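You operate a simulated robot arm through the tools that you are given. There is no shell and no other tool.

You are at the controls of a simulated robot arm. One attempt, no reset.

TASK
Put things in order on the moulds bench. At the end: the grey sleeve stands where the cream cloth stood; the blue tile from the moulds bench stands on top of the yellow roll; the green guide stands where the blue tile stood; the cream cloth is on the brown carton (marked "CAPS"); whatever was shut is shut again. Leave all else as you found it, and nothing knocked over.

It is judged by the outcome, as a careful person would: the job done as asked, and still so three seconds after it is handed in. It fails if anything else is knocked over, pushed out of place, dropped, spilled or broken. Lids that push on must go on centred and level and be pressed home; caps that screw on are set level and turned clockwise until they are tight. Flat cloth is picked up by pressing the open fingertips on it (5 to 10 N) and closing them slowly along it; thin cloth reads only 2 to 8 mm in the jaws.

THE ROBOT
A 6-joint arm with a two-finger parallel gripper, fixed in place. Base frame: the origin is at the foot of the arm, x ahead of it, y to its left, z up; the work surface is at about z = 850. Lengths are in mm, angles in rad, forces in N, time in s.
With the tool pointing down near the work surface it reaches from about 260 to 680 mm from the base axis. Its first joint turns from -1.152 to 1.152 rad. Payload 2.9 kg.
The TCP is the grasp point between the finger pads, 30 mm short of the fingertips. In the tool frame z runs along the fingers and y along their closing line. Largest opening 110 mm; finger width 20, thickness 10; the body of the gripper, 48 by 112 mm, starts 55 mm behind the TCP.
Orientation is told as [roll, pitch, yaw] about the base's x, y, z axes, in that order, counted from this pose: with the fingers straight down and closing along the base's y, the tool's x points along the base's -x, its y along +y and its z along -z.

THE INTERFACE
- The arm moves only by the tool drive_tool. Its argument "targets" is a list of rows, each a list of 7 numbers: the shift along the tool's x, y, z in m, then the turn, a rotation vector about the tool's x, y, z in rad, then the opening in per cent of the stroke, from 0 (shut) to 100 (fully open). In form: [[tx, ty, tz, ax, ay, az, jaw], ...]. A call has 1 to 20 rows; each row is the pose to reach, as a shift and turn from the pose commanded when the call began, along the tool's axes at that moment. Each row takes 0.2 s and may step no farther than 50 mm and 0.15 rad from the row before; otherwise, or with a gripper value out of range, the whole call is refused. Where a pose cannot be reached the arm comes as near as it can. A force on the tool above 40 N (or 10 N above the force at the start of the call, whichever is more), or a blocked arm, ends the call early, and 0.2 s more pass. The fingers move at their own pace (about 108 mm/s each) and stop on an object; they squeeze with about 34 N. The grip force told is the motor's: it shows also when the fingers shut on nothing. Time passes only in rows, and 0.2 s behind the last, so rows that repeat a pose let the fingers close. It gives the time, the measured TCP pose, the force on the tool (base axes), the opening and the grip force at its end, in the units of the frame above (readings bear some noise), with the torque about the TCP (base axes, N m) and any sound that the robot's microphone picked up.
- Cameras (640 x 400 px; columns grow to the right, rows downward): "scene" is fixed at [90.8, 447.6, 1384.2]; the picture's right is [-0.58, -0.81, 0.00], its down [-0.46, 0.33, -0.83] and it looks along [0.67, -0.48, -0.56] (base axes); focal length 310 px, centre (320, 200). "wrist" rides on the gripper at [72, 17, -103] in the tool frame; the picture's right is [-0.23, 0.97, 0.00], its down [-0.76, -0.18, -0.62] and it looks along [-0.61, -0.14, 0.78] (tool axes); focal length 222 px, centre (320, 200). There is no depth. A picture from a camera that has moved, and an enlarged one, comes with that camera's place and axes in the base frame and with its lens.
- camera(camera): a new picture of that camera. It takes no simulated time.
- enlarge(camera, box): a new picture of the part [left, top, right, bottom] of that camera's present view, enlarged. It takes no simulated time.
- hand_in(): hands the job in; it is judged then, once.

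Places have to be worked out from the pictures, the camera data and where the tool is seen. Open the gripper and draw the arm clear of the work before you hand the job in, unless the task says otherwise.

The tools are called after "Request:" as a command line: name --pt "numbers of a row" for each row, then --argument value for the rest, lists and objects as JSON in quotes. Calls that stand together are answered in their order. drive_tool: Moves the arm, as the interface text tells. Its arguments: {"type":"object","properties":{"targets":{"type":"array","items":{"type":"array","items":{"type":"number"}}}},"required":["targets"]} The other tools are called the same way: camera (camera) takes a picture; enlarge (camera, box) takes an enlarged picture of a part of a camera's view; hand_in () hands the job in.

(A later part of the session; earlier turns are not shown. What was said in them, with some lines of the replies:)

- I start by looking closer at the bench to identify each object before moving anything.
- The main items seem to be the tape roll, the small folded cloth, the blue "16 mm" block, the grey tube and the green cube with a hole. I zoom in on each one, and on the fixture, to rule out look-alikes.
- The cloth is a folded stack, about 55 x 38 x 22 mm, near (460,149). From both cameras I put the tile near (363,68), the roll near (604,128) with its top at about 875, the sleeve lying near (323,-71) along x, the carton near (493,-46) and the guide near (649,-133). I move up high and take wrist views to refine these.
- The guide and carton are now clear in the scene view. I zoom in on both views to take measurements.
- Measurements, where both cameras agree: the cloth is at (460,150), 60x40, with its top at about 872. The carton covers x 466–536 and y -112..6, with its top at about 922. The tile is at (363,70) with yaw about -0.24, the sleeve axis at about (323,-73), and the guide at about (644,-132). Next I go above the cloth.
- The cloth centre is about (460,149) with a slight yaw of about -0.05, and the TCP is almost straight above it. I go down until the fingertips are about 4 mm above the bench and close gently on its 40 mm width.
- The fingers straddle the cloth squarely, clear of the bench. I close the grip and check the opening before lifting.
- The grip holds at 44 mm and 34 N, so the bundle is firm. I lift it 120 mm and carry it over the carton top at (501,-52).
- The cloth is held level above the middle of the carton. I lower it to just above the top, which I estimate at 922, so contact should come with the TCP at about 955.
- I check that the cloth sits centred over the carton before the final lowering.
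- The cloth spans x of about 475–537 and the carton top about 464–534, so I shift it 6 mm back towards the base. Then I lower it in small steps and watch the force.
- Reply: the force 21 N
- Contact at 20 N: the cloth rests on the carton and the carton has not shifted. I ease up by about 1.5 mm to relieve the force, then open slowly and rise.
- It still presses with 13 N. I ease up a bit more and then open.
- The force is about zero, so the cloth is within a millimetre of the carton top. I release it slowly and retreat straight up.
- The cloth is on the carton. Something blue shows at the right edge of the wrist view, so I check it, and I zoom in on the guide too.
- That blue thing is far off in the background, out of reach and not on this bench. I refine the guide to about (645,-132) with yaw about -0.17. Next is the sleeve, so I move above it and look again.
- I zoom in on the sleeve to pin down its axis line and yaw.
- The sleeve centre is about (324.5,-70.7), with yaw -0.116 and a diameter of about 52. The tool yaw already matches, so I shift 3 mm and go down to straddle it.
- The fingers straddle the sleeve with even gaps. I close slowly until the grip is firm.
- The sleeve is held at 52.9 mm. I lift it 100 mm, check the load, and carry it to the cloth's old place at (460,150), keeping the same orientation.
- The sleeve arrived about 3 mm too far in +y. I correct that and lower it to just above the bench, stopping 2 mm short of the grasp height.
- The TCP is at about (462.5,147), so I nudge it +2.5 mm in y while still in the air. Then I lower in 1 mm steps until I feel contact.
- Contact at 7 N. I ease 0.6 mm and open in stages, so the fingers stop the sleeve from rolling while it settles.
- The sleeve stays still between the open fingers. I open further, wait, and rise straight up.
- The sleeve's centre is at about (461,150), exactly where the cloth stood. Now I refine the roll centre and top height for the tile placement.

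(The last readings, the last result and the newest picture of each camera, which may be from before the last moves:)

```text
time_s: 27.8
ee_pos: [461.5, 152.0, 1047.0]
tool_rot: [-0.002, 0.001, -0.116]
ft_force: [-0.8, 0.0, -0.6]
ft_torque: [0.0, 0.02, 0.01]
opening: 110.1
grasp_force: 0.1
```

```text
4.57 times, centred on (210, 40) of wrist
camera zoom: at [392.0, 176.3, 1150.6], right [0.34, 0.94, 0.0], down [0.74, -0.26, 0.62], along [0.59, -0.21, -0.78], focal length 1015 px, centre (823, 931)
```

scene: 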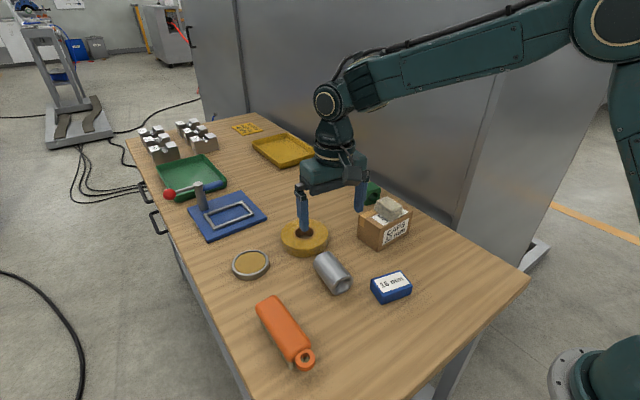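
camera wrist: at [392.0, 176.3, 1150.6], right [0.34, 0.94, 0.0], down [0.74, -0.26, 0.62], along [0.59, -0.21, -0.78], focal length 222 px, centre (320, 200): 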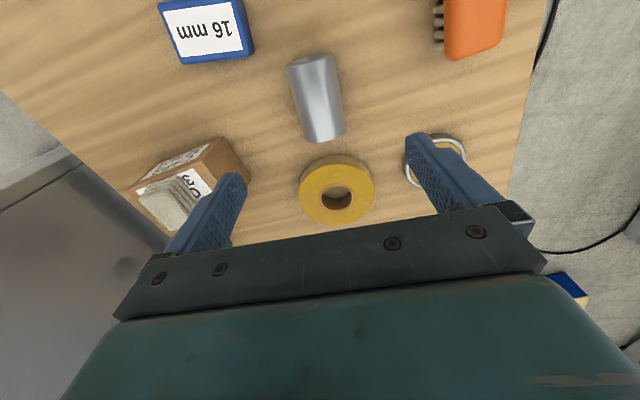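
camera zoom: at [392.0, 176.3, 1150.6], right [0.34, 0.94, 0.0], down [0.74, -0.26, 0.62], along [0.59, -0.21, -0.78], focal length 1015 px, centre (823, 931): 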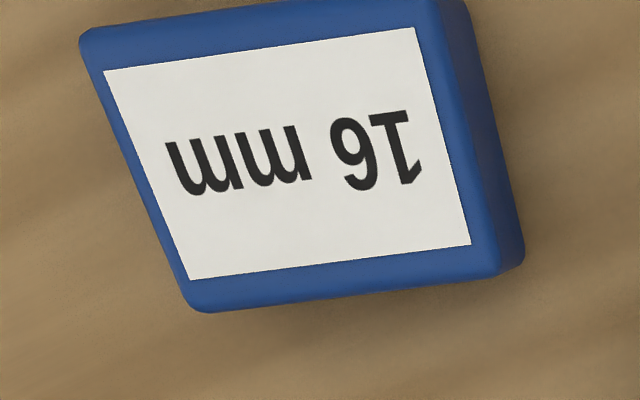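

The roll centre is about (602,128.5) with its top at about 877. It is 120 mm across with a hole of about 50 mm, so the tile at about 74x45 will bridge the hole. I move above the tile at about (362,68.5) with yaw about -0.245.

Request:
drive_tool --pt "0.0223 -0.0236 0 0 0 0.03 100" --pt "0.0446 -0.0472 0 0 0 0.06 100" --pt "0.0669 -0.0709 0 0 0 0.095 100" --pt "0.0892 -0.0945 0.01 0 0 0.129 100" --pt "0.0892 -0.0945 0.04 0 0 0.129 100" --pt "0.0892 -0.0945 0.062 0 0 0.129 100" --pt "0.0892 -0.0945 0.062 0 0 0.129 100"

Request:
camera --camera "wrist"

Request:
enlarge --camera "wrist" --box '[240, 60, 400, 180]'

Request:
enlarge --camera "scene" --box '[310, 200, 450, 320]'

```text
time_s: 29.4
ee_pos: [362.6, 67.5, 980.8]
tool_rot: [0.0, 0.001, -0.246]
ft_force: [-0.8, 0.1, 0.4]
ft_torque: [0.01, 0.0, -0.02]
opening: 109.9
grasp_force: 0.0
```

```text
taken
camera wrist: at [296.6, 100.9, 1084.8], right [0.46, 0.89, 0.0], down [0.7, -0.36, 0.62], along [0.55, -0.28, -0.78], focal length 222 px, centre (320, 200)
```

wrist: 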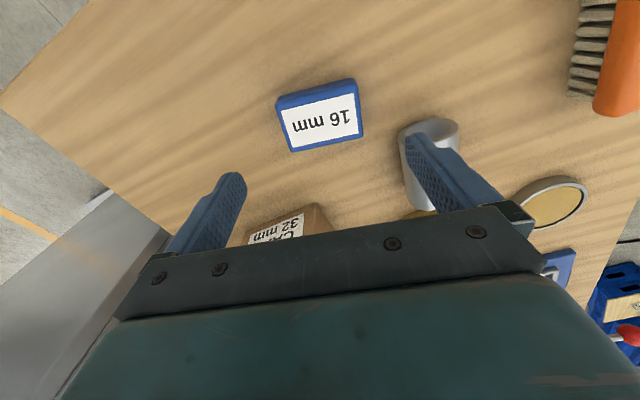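

```text
3.33 times, centred on (320, 120) of wrist
camera zoom: at [296.6, 100.9, 1084.8], right [0.46, 0.89, 0.0], down [0.7, -0.36, 0.62], along [0.55, -0.28, -0.78], focal length 740 px, centre (320, 467)
```

zoom: 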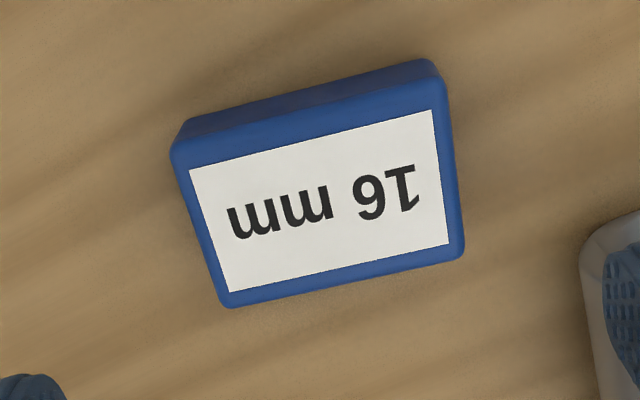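

```text
3.33 times, centred on (380, 260) of scene
camera zoom: at [90.8, 447.6, 1384.2], right [-0.58, -0.81, 0.0], down [-0.46, 0.33, -0.83], along [0.67, -0.48, -0.56], focal length 1034 px, centre (120, 0)
```

zoom: 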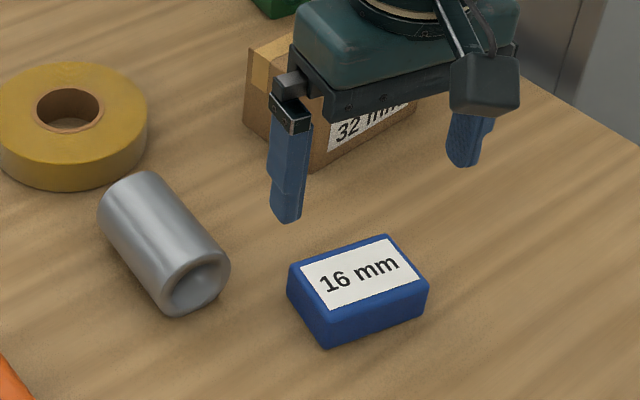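

The tile centre is at (362.5,67.4) with yaw -0.25, and the tool is directly above with matching yaw. I go down with the fingers fully open to straddle the long side, with the tips about 5 mm above the bench.

Request:
drive_tool --pt "0 0 0.035 0 0 0.004 100" --pt "0 0 0.065 0 0 0.004 100" --pt "0 0 0.085 0 0 0.004 100" --pt "0 0 0.0955 0 0 0.004 100" --pt "0 0 0.0955 0 0 0.004 90" --pt "0 0 0.0955 0 0 0.004 80" --pt "0 0 0.0955 0 0 0.004 80"

Request:
camera --camera "wrist"

Request:
enlarge --camera "scene" --box '[310, 200, 450, 320]'

```text
time_s: 31.0
ee_pos: [360.6, 66.9, 886.9]
tool_rot: [0.0, -0.001, -0.247]
ft_force: [0.3, -0.5, -0.7]
ft_torque: [-0.01, 0.01, -0.02]
opening: 88.1
grasp_force: 0.1
```

```text
taken
camera wrist: at [295.2, 100.0, 991.0], right [0.46, 0.89, 0.0], down [0.69, -0.36, 0.62], along [0.55, -0.29, -0.78], focal length 222 px, centre (320, 200)
```

wrist: 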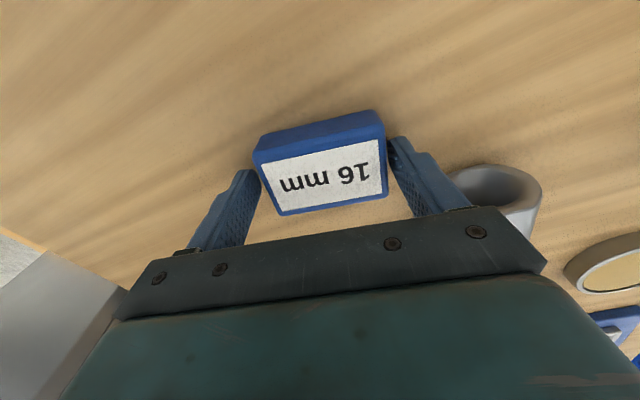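

```text
3.33 times, centred on (380, 260) of scene
camera zoom: at [90.8, 447.6, 1384.2], right [-0.58, -0.81, 0.0], down [-0.46, 0.33, -0.83], along [0.67, -0.48, -0.56], focal length 1034 px, centre (120, 0)
```

zoom: 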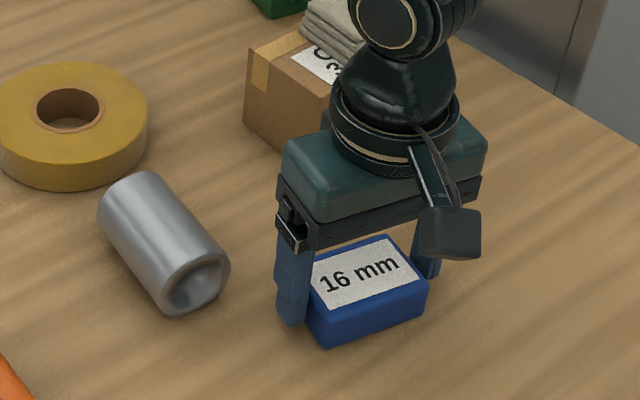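

The tile is straddled evenly. I lower 1 mm more and close on it.

Request:
drive_tool --pt "0 0 0.0015 0 0 0 80" --pt "0 0 0.0015 0 0 0 75" --pt "0 0 0.0015 0 0 0 70" --pt "0 0 0.0015 0 0 0 65" --pt "0 0 0.0015 0 0 0 60" --pt "0 0 0.0015 0 0 0 30" --pt "0 0 0.0015 0 0 0 0" --pt "0 0 0.0015 0 0 0 0"

Request:
camera --camera "wrist"

```text
time_s: 32.8
ee_pos: [361.4, 67.0, 885.1]
tool_rot: [-0.001, 0.001, -0.247]
ft_force: [-0.1, -0.7, -0.1]
ft_torque: [-0.05, -0.01, 0.01]
opening: 74.0
grasp_force: 33.3
```

```text
taken
camera wrist: at [295.3, 99.5, 989.6], right [0.46, 0.89, 0.0], down [0.69, -0.36, 0.62], along [0.55, -0.29, -0.78], focal length 222 px, centre (320, 200)
```

wrist: 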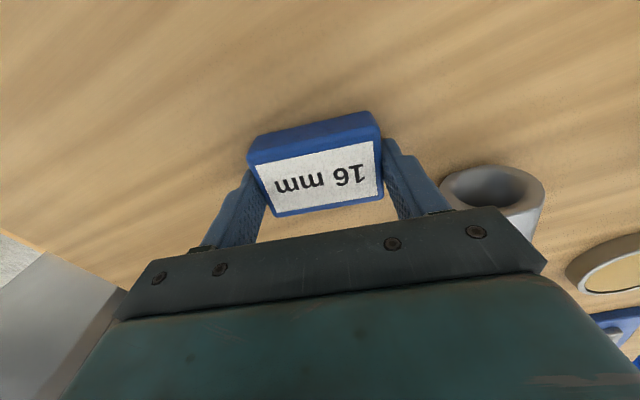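

The tile is held at 74.0 mm. I lift it 100 mm and carry it over the roll.

Request:
drive_tool --pt "0 0 -0.015 0 0 0 0" --pt "0 0 -0.045 0 0 0 0" --pt "0 0 -0.08 0 0 0 0" --pt "0 0 -0.1 0 0 0 0" --pt "-0.0362 0.0197 -0.1 0 0 0 0" --pt "-0.0724 0.0394 -0.1 0 0 0 0" --pt "-0.1086 0.0592 -0.1 0 0 0 0" --pt "-0.1447 0.0789 -0.1 0 0 0 0" --pt "-0.1809 0.0986 -0.1 0 0 0 0" --pt "-0.2171 0.1183 -0.1 0 0 0 0" --pt "-0.2171 0.1183 -0.1 0 0 0 0"

Request:
camera --camera "wrist"

Request:
enlarge --camera "scene" --box '[230, 130, 390, 280]'

```text
time_s: 35.2
ee_pos: [599.8, 130.1, 984.7]
tool_rot: [0.0, -0.001, -0.248]
ft_force: [0.4, -0.2, -2.2]
ft_torque: [0.02, -0.02, -0.04]
opening: 74.3
grasp_force: 33.6
```

```text
taken
camera wrist: at [535.1, 164.0, 1088.9], right [0.46, 0.89, 0.0], down [0.7, -0.36, 0.62], along [0.55, -0.29, -0.78], focal length 222 px, centre (320, 200)
```

wrist: 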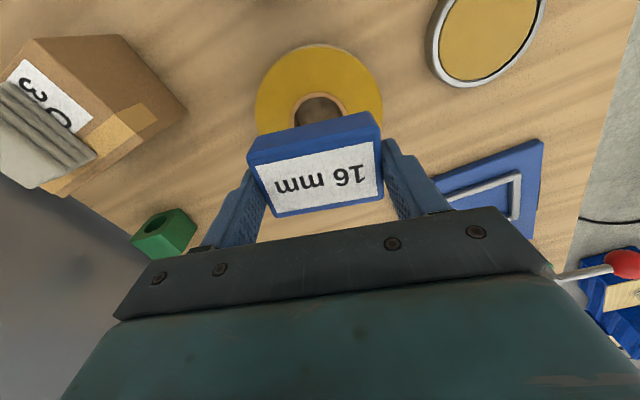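

```text
2.67 times, centred on (310, 205) of scene
camera zoom: at [90.8, 447.6, 1384.2], right [-0.58, -0.81, 0.0], down [-0.46, 0.33, -0.83], along [0.67, -0.48, -0.56], focal length 827 px, centre (347, 187)
```

zoom: 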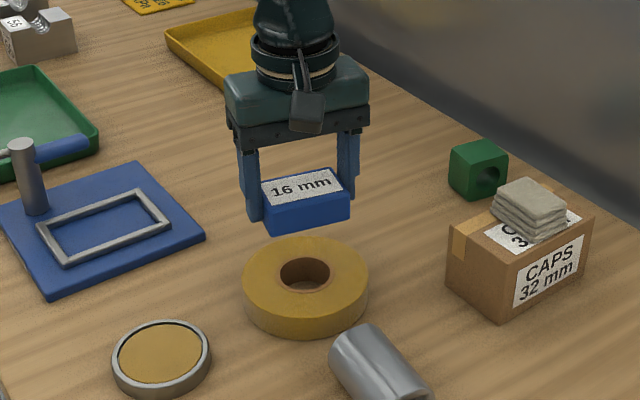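

The tile is level above the roll. I correct y by -2 mm and lower it to about 12 mm above the roll top for a check.

Request:
drive_tool --pt "-0.0006 -0.0022 0.02 0 0 0 0" --pt "-0.0006 -0.0022 0.045 0 0 0 0" --pt "-0.0006 -0.0022 0.061 0 0 0 0" --pt "-0.0006 -0.0022 0.061 0 0 0 0"

Request:
enlarge --camera "wrist" --box '[200, 40, 440, 240]'

Request:
enlarge --camera "scene" --box '[260, 170, 360, 270]'

```text
time_s: 36.2
ee_pos: [600.8, 127.2, 924.7]
tool_rot: [0.001, -0.001, -0.248]
ft_force: [0.6, 0.3, -2.0]
ft_torque: [0.0, -0.03, 0.0]
opening: 74.0
grasp_force: 33.8
```

```text
2.00 times, centred on (320, 140) of wrist
camera zoom: at [535.6, 159.8, 1028.0], right [0.46, 0.89, 0.0], down [0.69, -0.36, 0.62], along [0.55, -0.29, -0.78], focal length 444 px, centre (320, 320)
```

zoom: 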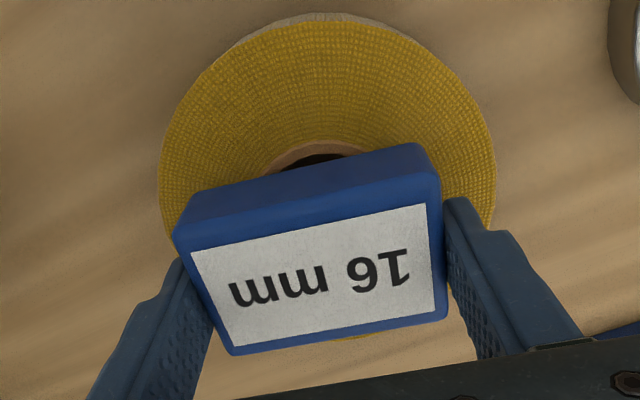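

```text
4.00 times, centred on (310, 220) of scene
camera zoom: at [90.8, 447.6, 1384.2], right [-0.58, -0.81, 0.0], down [-0.46, 0.33, -0.83], along [0.67, -0.48, -0.56], focal length 1240 px, centre (360, 120)
```

zoom: 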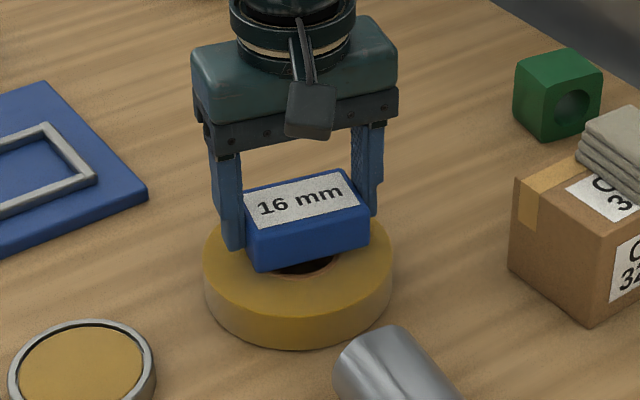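

Both views put the tile centre at about (602.8,125.5) and the roll centre at about (602,129). I shift +3 mm in y and keep lowering slowly towards contact.

Request:
drive_tool --pt "0.0015 0.0027 0 0 0 0 0" --pt "0.0015 0.0027 0.004 0 0 0 0" --pt "0.0015 0.0027 0.008 0 0 0 0" --pt "0.0015 0.0027 0.01 0 0 0 0" --pt "0.0015 0.0027 0.01 0 0 0 0"

Request:
enlarge --camera "wrist" --box '[200, 40, 440, 240]'

Request:
enlarge --camera "scene" --box '[270, 190, 350, 260]'

```text
time_s: 37.4
ee_pos: [600.2, 130.1, 915.9]
tool_rot: [0.0, -0.001, -0.246]
ft_force: [-1.9, 2.3, 9.5]
ft_torque: [-0.08, 0.26, -0.06]
opening: 74.3
grasp_force: 33.6
```

```text
2.00 times, centred on (320, 140) of wrist
camera zoom: at [535.0, 162.5, 1019.5], right [0.46, 0.89, 0.0], down [0.69, -0.36, 0.62], along [0.56, -0.29, -0.78], focal length 444 px, centre (320, 320)
```

zoom: 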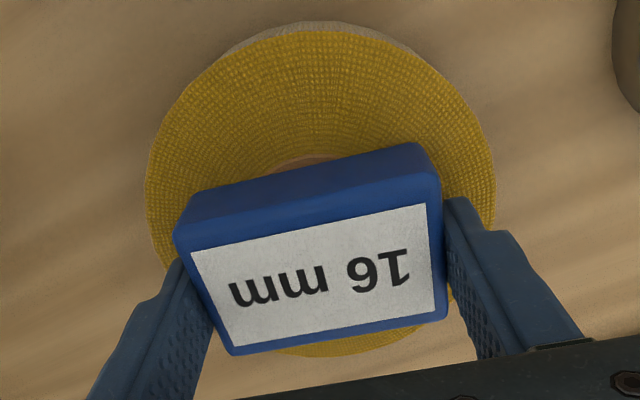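

```text
5.71 times, centred on (310, 225) of scene
camera zoom: at [90.5, 447.6, 1384.2], right [-0.58, -0.81, 0.0], down [-0.46, 0.33, -0.83], along [0.67, -0.48, -0.56], focal length 1772 px, centre (377, 57)
```

zoom: 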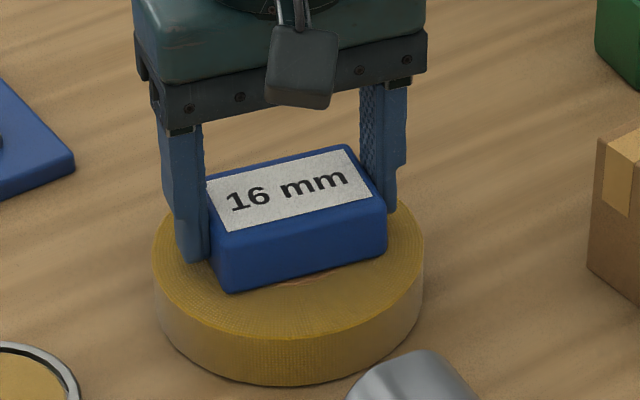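

Contact at about 10 N with the tile centred on the roll. I ease up a little and open slowly.

Request:
drive_tool --pt "0 0 -0.0006 0 0 0 0" --pt "0 0 -0.001 0 0 0 0" --pt "0 0 -0.001 0 0 0 0"

```text
time_s: 38.2
ee_pos: [600.4, 128.5, 915.7]
tool_rot: [0.0, -0.002, -0.249]
ft_force: [0.5, 2.2, 6.2]
ft_torque: [0.05, 0.0, 0.03]
opening: 74.0
grasp_force: 34.5
```

It still presses with about 6 N. I ease a further 0.8 mm.

Request:
drive_tool --pt "0 0 -0.0005 0 0 0 0" --pt "0 0 -0.0008 0 0 0 0" --pt "0 0 -0.0008 0 0 0 0"

```text
time_s: 39.0
ee_pos: [600.5, 128.2, 916.6]
tool_rot: [-0.001, 0.001, -0.248]
ft_force: [0.1, -0.4, -1.1]
ft_torque: [0.02, 0.0, 0.0]
opening: 74.3
grasp_force: 34.1
```

The force is close to zero, and the tile just touches the roll. I release in stages, wait, then rise straight up.

Request:
drive_tool --pt "0 0 0.0004 0 0 0 0" --pt "0 0 0.0004 0 0 0 68" --pt "0 0 0.0004 0 0 0 70" --pt "0 0 0.0004 0 0 0 73" --pt "0 0 0.0004 0 0 0 77" --pt "0 0 0.0004 0 0 0 82" --pt "0 0 0.0004 0 0 0 88" --pt "0 0 0.0004 0 0 0 92" --pt "0 0 0.0004 0 0 0 92" --pt "0 0 -0.02 0 0 0 92" --pt "0 0 -0.05 0 0 0 92" --pt "0 0 -0.09 0 0 0 92" --pt "0 0 -0.13 0 0 0 92" --pt "0 0 -0.13 0 0 0 92"

Request:
camera --camera "wrist"

Request:
enlarge --camera "scene" --box '[260, 160, 400, 300]'

```text
time_s: 42.0
ee_pos: [599.0, 129.0, 1046.2]
tool_rot: [0.0, 0.0, -0.249]
ft_force: [-0.6, 0.2, 0.5]
ft_torque: [-0.03, -0.01, -0.01]
opening: 101.1
grasp_force: 0.1
```

```text
taken
camera wrist: at [533.7, 162.8, 1149.8], right [0.46, 0.89, 0.0], down [0.7, -0.36, 0.62], along [0.55, -0.29, -0.78], focal length 222 px, centre (320, 200)
```

wrist: 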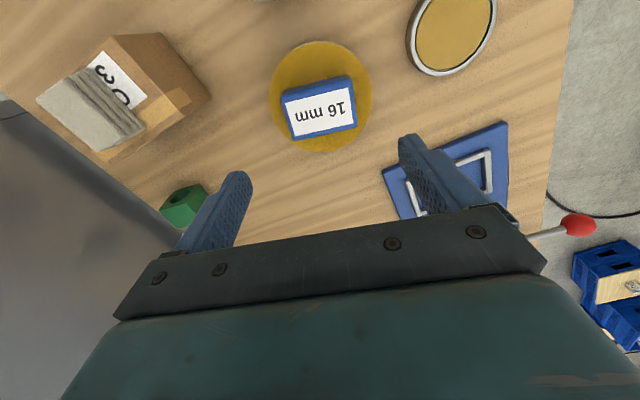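

```text
2.86 times, centred on (330, 230) of scene
camera zoom: at [90.8, 447.6, 1384.2], right [-0.58, -0.81, 0.0], down [-0.46, 0.33, -0.83], along [0.67, -0.48, -0.56], focal length 886 px, centre (291, 114)
```

zoom: 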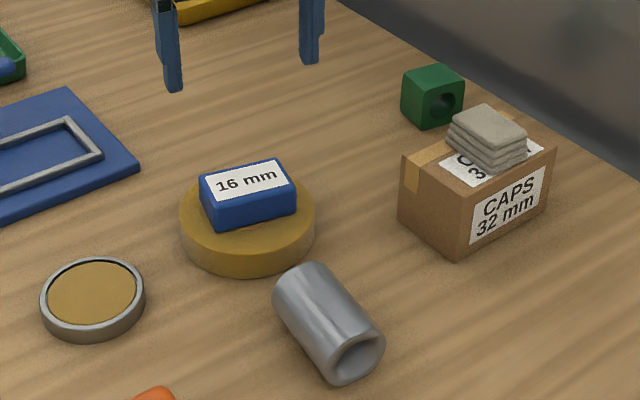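

The tile sits centred and level on the roll. Next is the guide at about (645,-132): I move above it at height and look.

Request:
drive_tool --pt "-0.018 -0.0402 0 0 0 -0.013 92" --pt "-0.0361 -0.0805 0 0 0 -0.026 92" --pt "-0.0541 -0.1207 0 0 0 -0.04 92" --pt "-0.0722 -0.161 0 0 0 -0.053 92" --pt "-0.0902 -0.2012 0 0 0 -0.066 92" --pt "-0.1083 -0.2415 0 0 0 -0.079 92" --pt "-0.1083 -0.2415 0.04 0 0 -0.079 85" --pt "-0.1083 -0.2415 0.06 0 0 -0.079 80" --pt "-0.1083 -0.2415 0.06 0 0 -0.079 80"

Request:
camera --camera "wrist"

Request:
enlarge --camera "wrist" --box '[240, 60, 400, 220]'

Request:
enlarge --camera "scene" --box '[320, 120, 440, 240]'

```text
time_s: 44.0
ee_pos: [647.7, -133.4, 985.6]
tool_rot: [0.0, -0.002, -0.169]
ft_force: [-0.2, 0.9, 0.2]
ft_torque: [0.03, 0.01, 0.01]
opening: 87.6
grasp_force: 0.0
out of reach, approached as far as the arm can: row 6
```

```text
taken
camera wrist: at [578.2, -104.0, 1090.6], right [0.39, 0.92, 0.0], down [0.72, -0.3, 0.62], along [0.57, -0.24, -0.78], focal length 222 px, centre (320, 200)
```

wrist: 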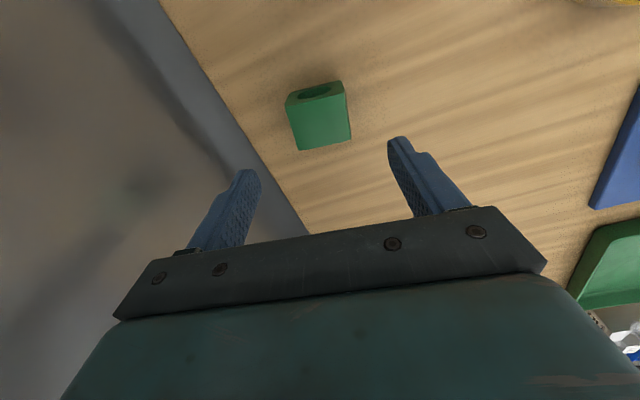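

```text
2.50 times, centred on (320, 140) of wrist
camera zoom: at [578.2, -104.0, 1090.6], right [0.39, 0.92, 0.0], down [0.72, -0.3, 0.62], along [0.57, -0.24, -0.78], focal length 555 px, centre (320, 350)
```

zoom: 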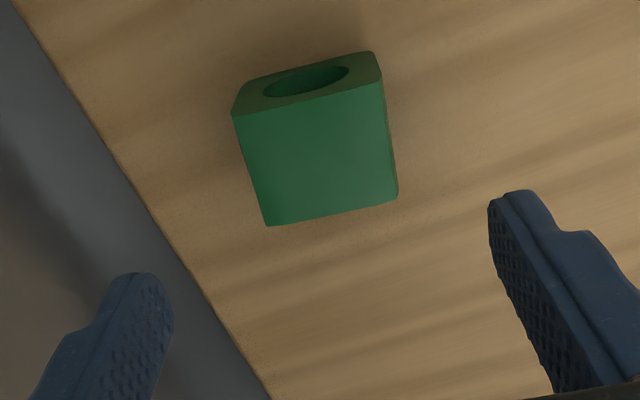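

```text
3.33 times, centred on (380, 180) of scene
camera zoom: at [90.8, 447.6, 1384.2], right [-0.58, -0.81, 0.0], down [-0.46, 0.33, -0.83], along [0.67, -0.48, -0.56], focal length 1034 px, centre (120, 267)
```

zoom: 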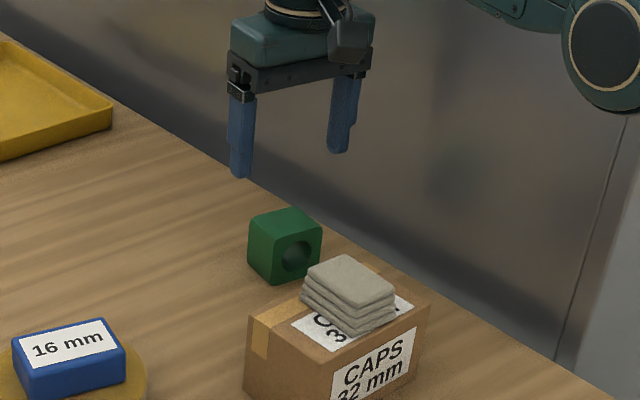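

The guide centre is at (642.7,-131.4), about 50x41x45 mm, with yaw -0.18. I correct by 4 mm and go down to straddle its 50 mm width.

Request:
drive_tool --pt "0.0042 0.001 0.02 0 0 0.011 80" --pt "0.0042 0.001 0.05 0 0 0.011 80" --pt "0.0042 0.001 0.08 0 0 0.011 80" --pt "0.0042 0.001 0.0975 0 0 0.011 80" --pt "0.0042 0.001 0.0975 0 0 0.011 80"

Request:
camera --camera "wrist"

Request:
enlarge --camera "scene" --box '[320, 120, 440, 240]'

```text
time_s: 45.2
ee_pos: [641.4, -131.4, 889.3]
tool_rot: [-0.002, 0.002, -0.18]
ft_force: [-0.3, 0.3, 0.6]
ft_torque: [0.02, 0.02, -0.01]
opening: 88.1
grasp_force: 0.1
```

```text
taken
camera wrist: at [573.8, -102.0, 993.6], right [0.4, 0.92, 0.0], down [0.72, -0.31, 0.62], along [0.57, -0.25, -0.78], focal length 222 px, centre (320, 200)
```

wrist: 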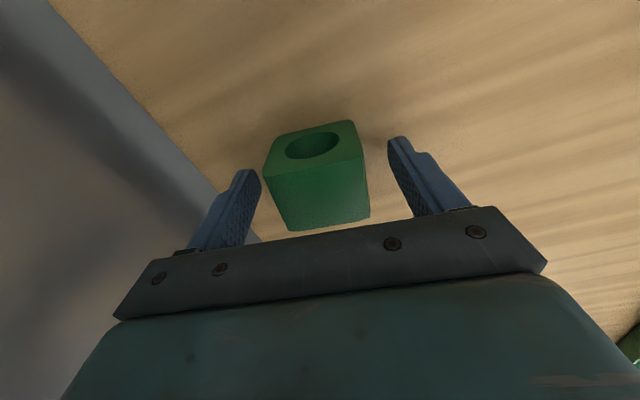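

```text
3.33 times, centred on (380, 180) of scene
camera zoom: at [90.8, 447.6, 1384.2], right [-0.58, -0.81, 0.0], down [-0.46, 0.33, -0.83], along [0.67, -0.48, -0.56], focal length 1034 px, centre (120, 267)
```

zoom: 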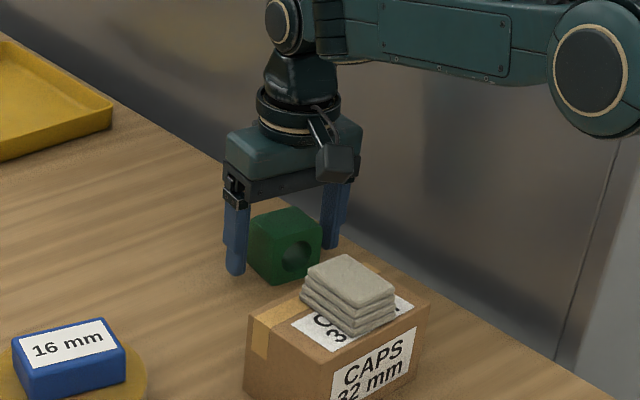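

The fingers straddle the guide with even gaps and the carton is clear. I close on it.

Request:
drive_tool --pt "0 0 0 0 0 0 65" --pt "0 0 0 0 0 0 55" --pt "0 0 0 0 0 0 48" --pt "0 0 0 0 0 0 43" --pt "0 0 0 0 0 0 20" --pt "0 0 0 0 0 0 0" --pt "0 0 0 0 0 0 0"

Request:
camera --camera "wrist"

```text
time_s: 46.8
ee_pos: [641.5, -130.8, 888.7]
tool_rot: [0.0, -0.001, -0.181]
ft_force: [0.1, 0.5, 1.0]
ft_torque: [-0.03, -0.02, 0.01]
opening: 51.7
grasp_force: 34.2
```

```text
taken
camera wrist: at [573.8, -101.9, 994.1], right [0.4, 0.92, 0.0], down [0.72, -0.31, 0.62], along [0.57, -0.25, -0.78], focal length 222 px, centre (320, 200)
```

wrist: 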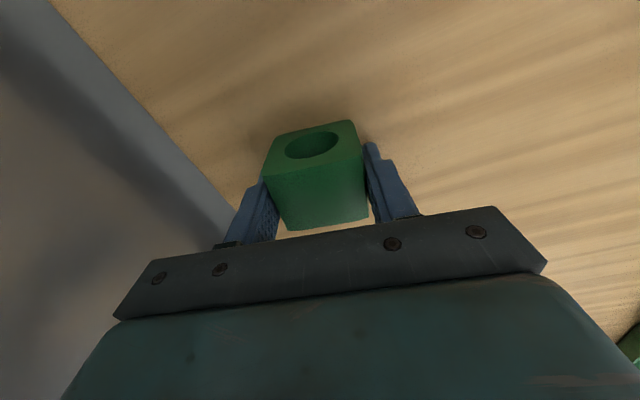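

The guide is held at 51.7 mm. I lift it and carry it high over the carton and cloth, with at least 60 mm clearance, to the tile's old place at (362.5,67.4).

Request:
drive_tool --pt "0 0 -0.02 0 0 0 0" --pt "0 0 -0.055 0 0 0 0" --pt "0 0 -0.09 0 0 0 0" --pt "0.0389 0.0181 -0.11 0 0 0 0" --pt "0.0778 0.0363 -0.13 0 0 0 0" --pt "0.1167 0.0544 -0.15 0 0 0 0" --pt "0.1556 0.0726 -0.16 0 0 0 0" --pt "0.1946 0.0907 -0.16 0 0 0 0" --pt "0.2335 0.1088 -0.16 0 0 0 0" --pt "0.2724 0.127 -0.16 0 0 0 0" --pt "0.3113 0.1451 -0.16 0 0 0 0" --pt "0.3113 0.1451 -0.16 0 0 0 0"

Request:
camera --camera "wrist"

Request:
camera --camera "scene"

```text
time_s: 49.4
ee_pos: [362.6, 69.4, 1050.9]
tool_rot: [0.0, -0.001, -0.18]
ft_force: [0.7, 0.2, -0.7]
ft_torque: [-0.01, 0.0, 0.01]
opening: 51.8
grasp_force: 33.9
```

```text
taken
camera wrist: at [296.0, 98.1, 1154.7], right [0.4, 0.92, 0.0], down [0.72, -0.31, 0.62], along [0.57, -0.25, -0.78], focal length 222 px, centre (320, 200)
```

wrist: 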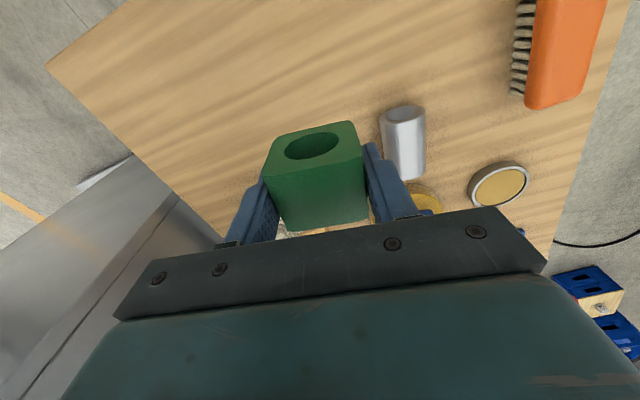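

```text
taken
```

scene: 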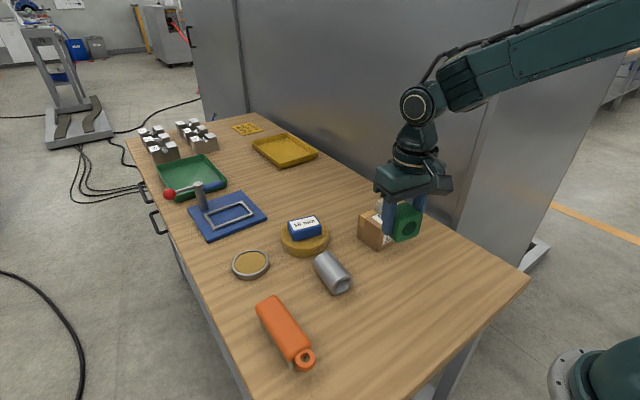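

The guide is above the target with the bench clear below. I correct by about 1.5 mm and lower to 4 mm above the bench.

Request:
drive_tool --pt "0.0012 -0.0018 0.04 0 0 0 0" --pt "0.0012 -0.0018 0.08 0 0 0 0" --pt "0.0012 -0.0018 0.115 0 0 0 0" --pt "0.0012 -0.0018 0.14 0 0 0 0" --pt "0.0012 -0.0018 0.154 0 0 0 0" --pt "0.0012 -0.0018 0.156 0 0 0 0" --pt "0.0012 -0.0018 0.156 0 0 0 0"

Request:
camera --camera "wrist"

Request:
enlarge --camera "scene" --box '[320, 210, 460, 320]'

```text
time_s: 51.0
ee_pos: [361.1, 66.8, 892.4]
tool_rot: [0.0, 0.001, -0.18]
ft_force: [-0.5, 0.3, -0.6]
ft_torque: [0.01, 0.0, 0.0]
opening: 51.5
grasp_force: 33.8
```

```text
taken
camera wrist: at [293.0, 97.0, 997.0], right [0.4, 0.92, 0.0], down [0.72, -0.31, 0.62], along [0.57, -0.25, -0.78], focal length 222 px, centre (320, 200)
```

wrist: 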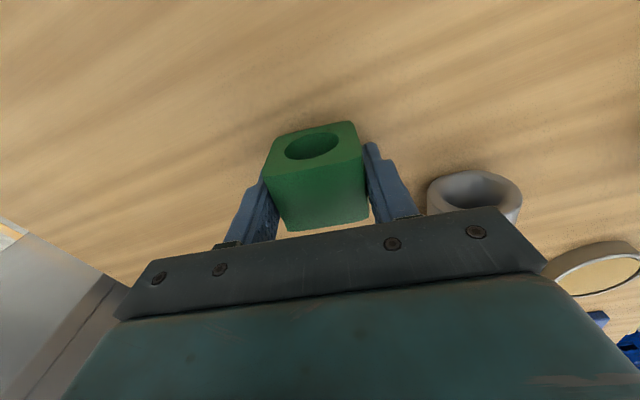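

```text
3.64 times, centred on (390, 265) of scene
camera zoom: at [90.8, 447.6, 1384.2], right [-0.58, -0.81, 0.0], down [-0.46, 0.33, -0.83], along [0.67, -0.48, -0.56], focal length 1128 px, centre (66, -36)
```

zoom: 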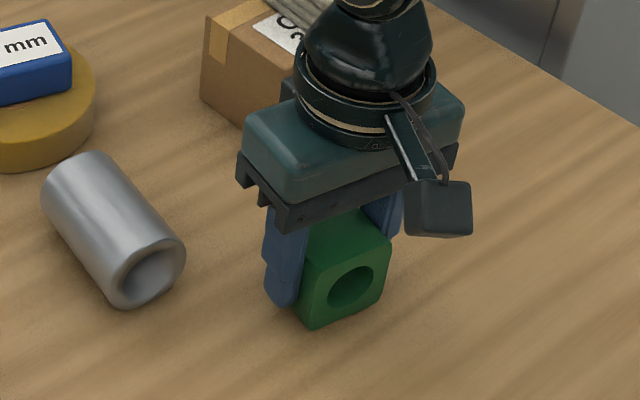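

The TCP is at (361,67) as wanted, about 4 mm above contact. I lower in 1 mm steps until the bench carries the guide.

Request:
drive_tool --pt "0 0 0.001 0 0 0 0" --pt "0 0 0.002 0 0 0 0" --pt "0 0 0.003 0 0 0 0" --pt "0 0 0.003 0 0 0 0"

```text
time_s: 52.0
ee_pos: [361.9, 66.4, 889.5]
tool_rot: [0.0, 0.0, -0.18]
ft_force: [0.0, -0.1, -0.9]
ft_torque: [0.03, 0.04, 0.01]
opening: 51.6
grasp_force: 34.2
```

There is no contact yet, so I lower another 1.3 mm gently.

Request:
drive_tool --pt "0 0 0.0005 0 0 0 0" --pt "0 0 0.001 0 0 0 0" --pt "0 0 0.0013 0 0 0 0" --pt "0 0 0.0013 0 0 0 0"

```text
time_s: 53.0
ee_pos: [360.7, 68.7, 890.2]
tool_rot: [0.001, -0.001, -0.181]
ft_force: [-7.7, -0.4, 29.3]
ft_torque: [-0.05, 0.28, -0.01]
opening: 51.9
grasp_force: 34.1
```

Contact is firm at 29 N. I ease back up until the force fades.

Request:
drive_tool --pt "0 0 -0.0006 0 0 0 0" --pt "0 0 -0.001 0 0 0 0" --pt "0 0 -0.001 0 0 0 0"

```text
time_s: 53.8
ee_pos: [360.2, 67.3, 890.3]
tool_rot: [0.0, 0.002, -0.179]
ft_force: [1.0, 0.0, 1.3]
ft_torque: [0.07, -0.1, -0.01]
opening: 51.9
grasp_force: 34.0
```

The force is about 1 N and the guide rests on the bench. I release in stages and rise straight up.

Request:
drive_tool --pt "0 0 0 0 0 0 48" --pt "0 0 0 0 0 0 50" --pt "0 0 0 0 0 0 55" --pt "0 0 0 0 0 0 65" --pt "0 0 0 0 0 0 75" --pt "0 0 0 0 0 0 80" --pt "0 0 0 0 0 0 80" --pt "0 0 -0.02 0 0 0 80" --pt "0 0 -0.05 0 0 0 80" --pt "0 0 -0.09 0 0 0 80" --pt "0 0 -0.13 0 0 0 90" --pt "0 0 -0.17 0 0 0 100" --pt "0 0 -0.17 0 0 0 100"

Request:
camera --camera "wrist"

Request:
camera --camera "scene"

Request:
enlarge --camera "scene" --box '[220, 180, 480, 380]'

```text
time_s: 56.6
ee_pos: [360.7, 67.0, 1060.6]
tool_rot: [0.001, 0.002, -0.179]
ft_force: [0.2, -0.1, -0.2]
ft_torque: [-0.01, 0.02, -0.01]
opening: 110.1
grasp_force: 0.0
```

```text
taken
camera wrist: at [293.4, 95.7, 1164.3], right [0.4, 0.92, 0.0], down [0.72, -0.31, 0.62], along [0.57, -0.25, -0.78], focal length 222 px, centre (320, 200)
```

wrist: 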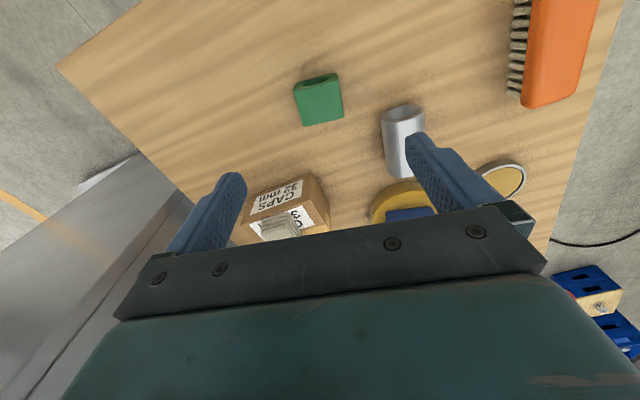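

```text
taken
```

scene: 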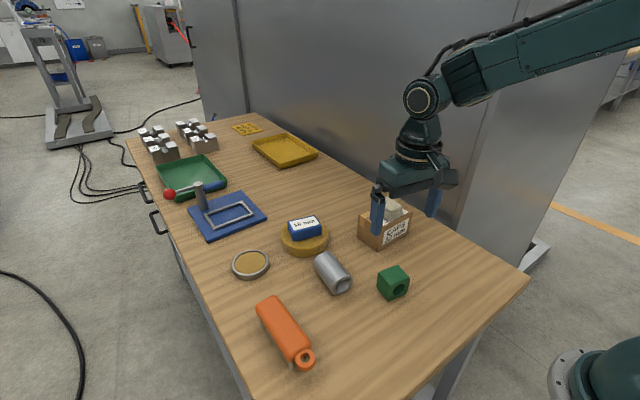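

```text
2.00 times, centred on (350, 280) of scene
camera zoom: at [90.8, 447.6, 1384.2], right [-0.58, -0.81, 0.0], down [-0.46, 0.33, -0.83], along [0.67, -0.48, -0.56], focal length 620 px, centre (260, 40)
```

zoom: 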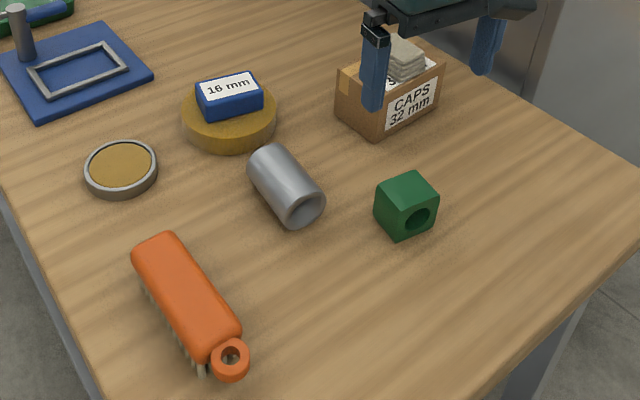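

All four items are placed. I draw the arm up and clear, then check that nothing else moved.

Request:
drive_tool --pt "0.002 -0.0224 -0.02 0 0 -0.06 100" --pt "0.004 -0.0448 -0.04 0 0 -0.12 100" --pt "0.006 -0.0672 -0.06 0 0 -0.18 100" --pt "0.006 -0.0672 -0.06 0 0 -0.18 100" --pt "0.006 -0.0672 -0.06 0 0 -0.18 100"

Request:
enlarge --camera "scene" --box '[340, 170, 440, 250]'

Request:
enlarge --camera "scene" --box '[220, 200, 360, 300]'

Request:
enlarge --camera "scene" --box '[310, 240, 490, 320]'

Request:
camera --camera "scene"

```text
time_s: 57.8
ee_pos: [342.7, -0.5, 1120.4]
tool_rot: [0.0, 0.0, -0.001]
ft_force: [-0.1, 0.7, -0.5]
ft_torque: [-0.02, -0.02, 0.0]
opening: 110.0
grasp_force: 0.0
```

```text
5.00 times, centred on (390, 210) of scene
camera zoom: at [90.8, 447.6, 1384.2], right [-0.58, -0.81, 0.0], down [-0.46, 0.33, -0.83], along [0.67, -0.48, -0.56], focal length 1550 px, centre (-30, 150)
```

zoom: 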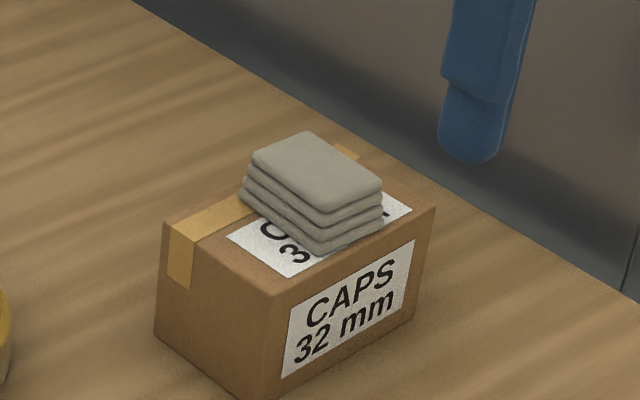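

```text
4.00 times, centred on (290, 250) of scene
camera zoom: at [90.8, 447.6, 1384.2], right [-0.58, -0.81, 0.0], down [-0.46, 0.33, -0.83], along [0.67, -0.48, -0.56], focal length 1240 px, centre (440, 0)
```

zoom: 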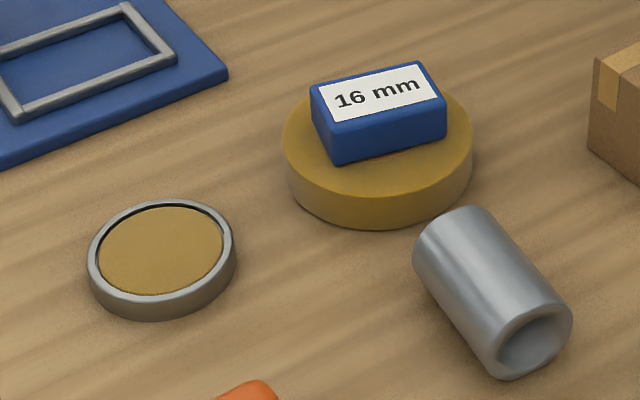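

```text
3.56 times, centred on (400, 280) of scene
camera zoom: at [90.8, 447.6, 1384.2], right [-0.58, -0.81, 0.0], down [-0.46, 0.33, -0.83], along [0.67, -0.48, -0.56], focal length 1102 px, centre (36, -84)
```

zoom: 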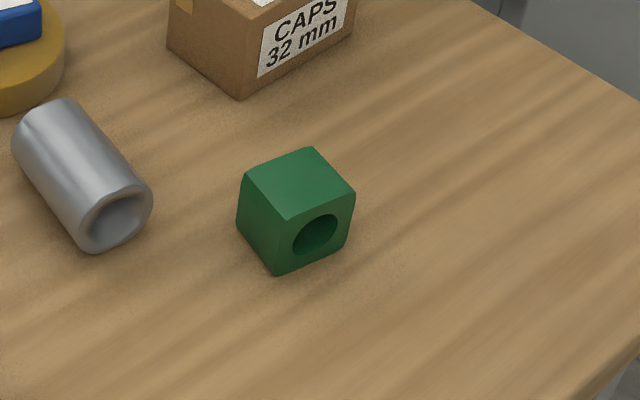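

```text
taken
```

scene: 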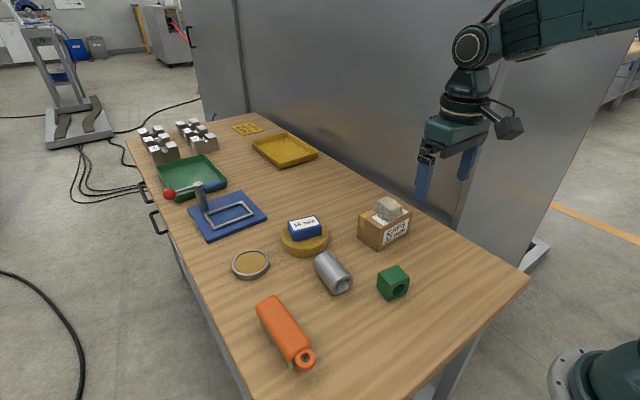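

The carton, roll, tin, brush and fixture appear exactly where they were in the first pictures. The cloth is on the carton, the tile is on the roll, and the sleeve and guide are in their new places, all at rest. Nothing had to be opened, the gripper is open and the arm is clear, so I hand in.

Request:
hand_in

```text
The job is handed in.
```

The moulds bench is in the order you asked for, and the job is handed in; no verdict came back with the hand-in.

- **Cream cloth:** it lies on top of the brown "CAPS" carton, near the middle.
- **Grey sleeve:** its centre is within about 2 mm of where the cloth was. I found it lying on its side and left it lying the same way, taking "stands" to mean "is placed".
- **Blue tile:** I took this to be the blue "16 mm" block, the only loose blue piece on the bench. It sits level and centred on the yellow roll.
- **Green guide:** it is where the tile was, within a few millimetres.

Nothing shut had to be opened, so there was nothing to close again. In the final pictures the carton, roll, tin, brush and fixture look to be where they started. The gripper is open and the arm is clear of the work.
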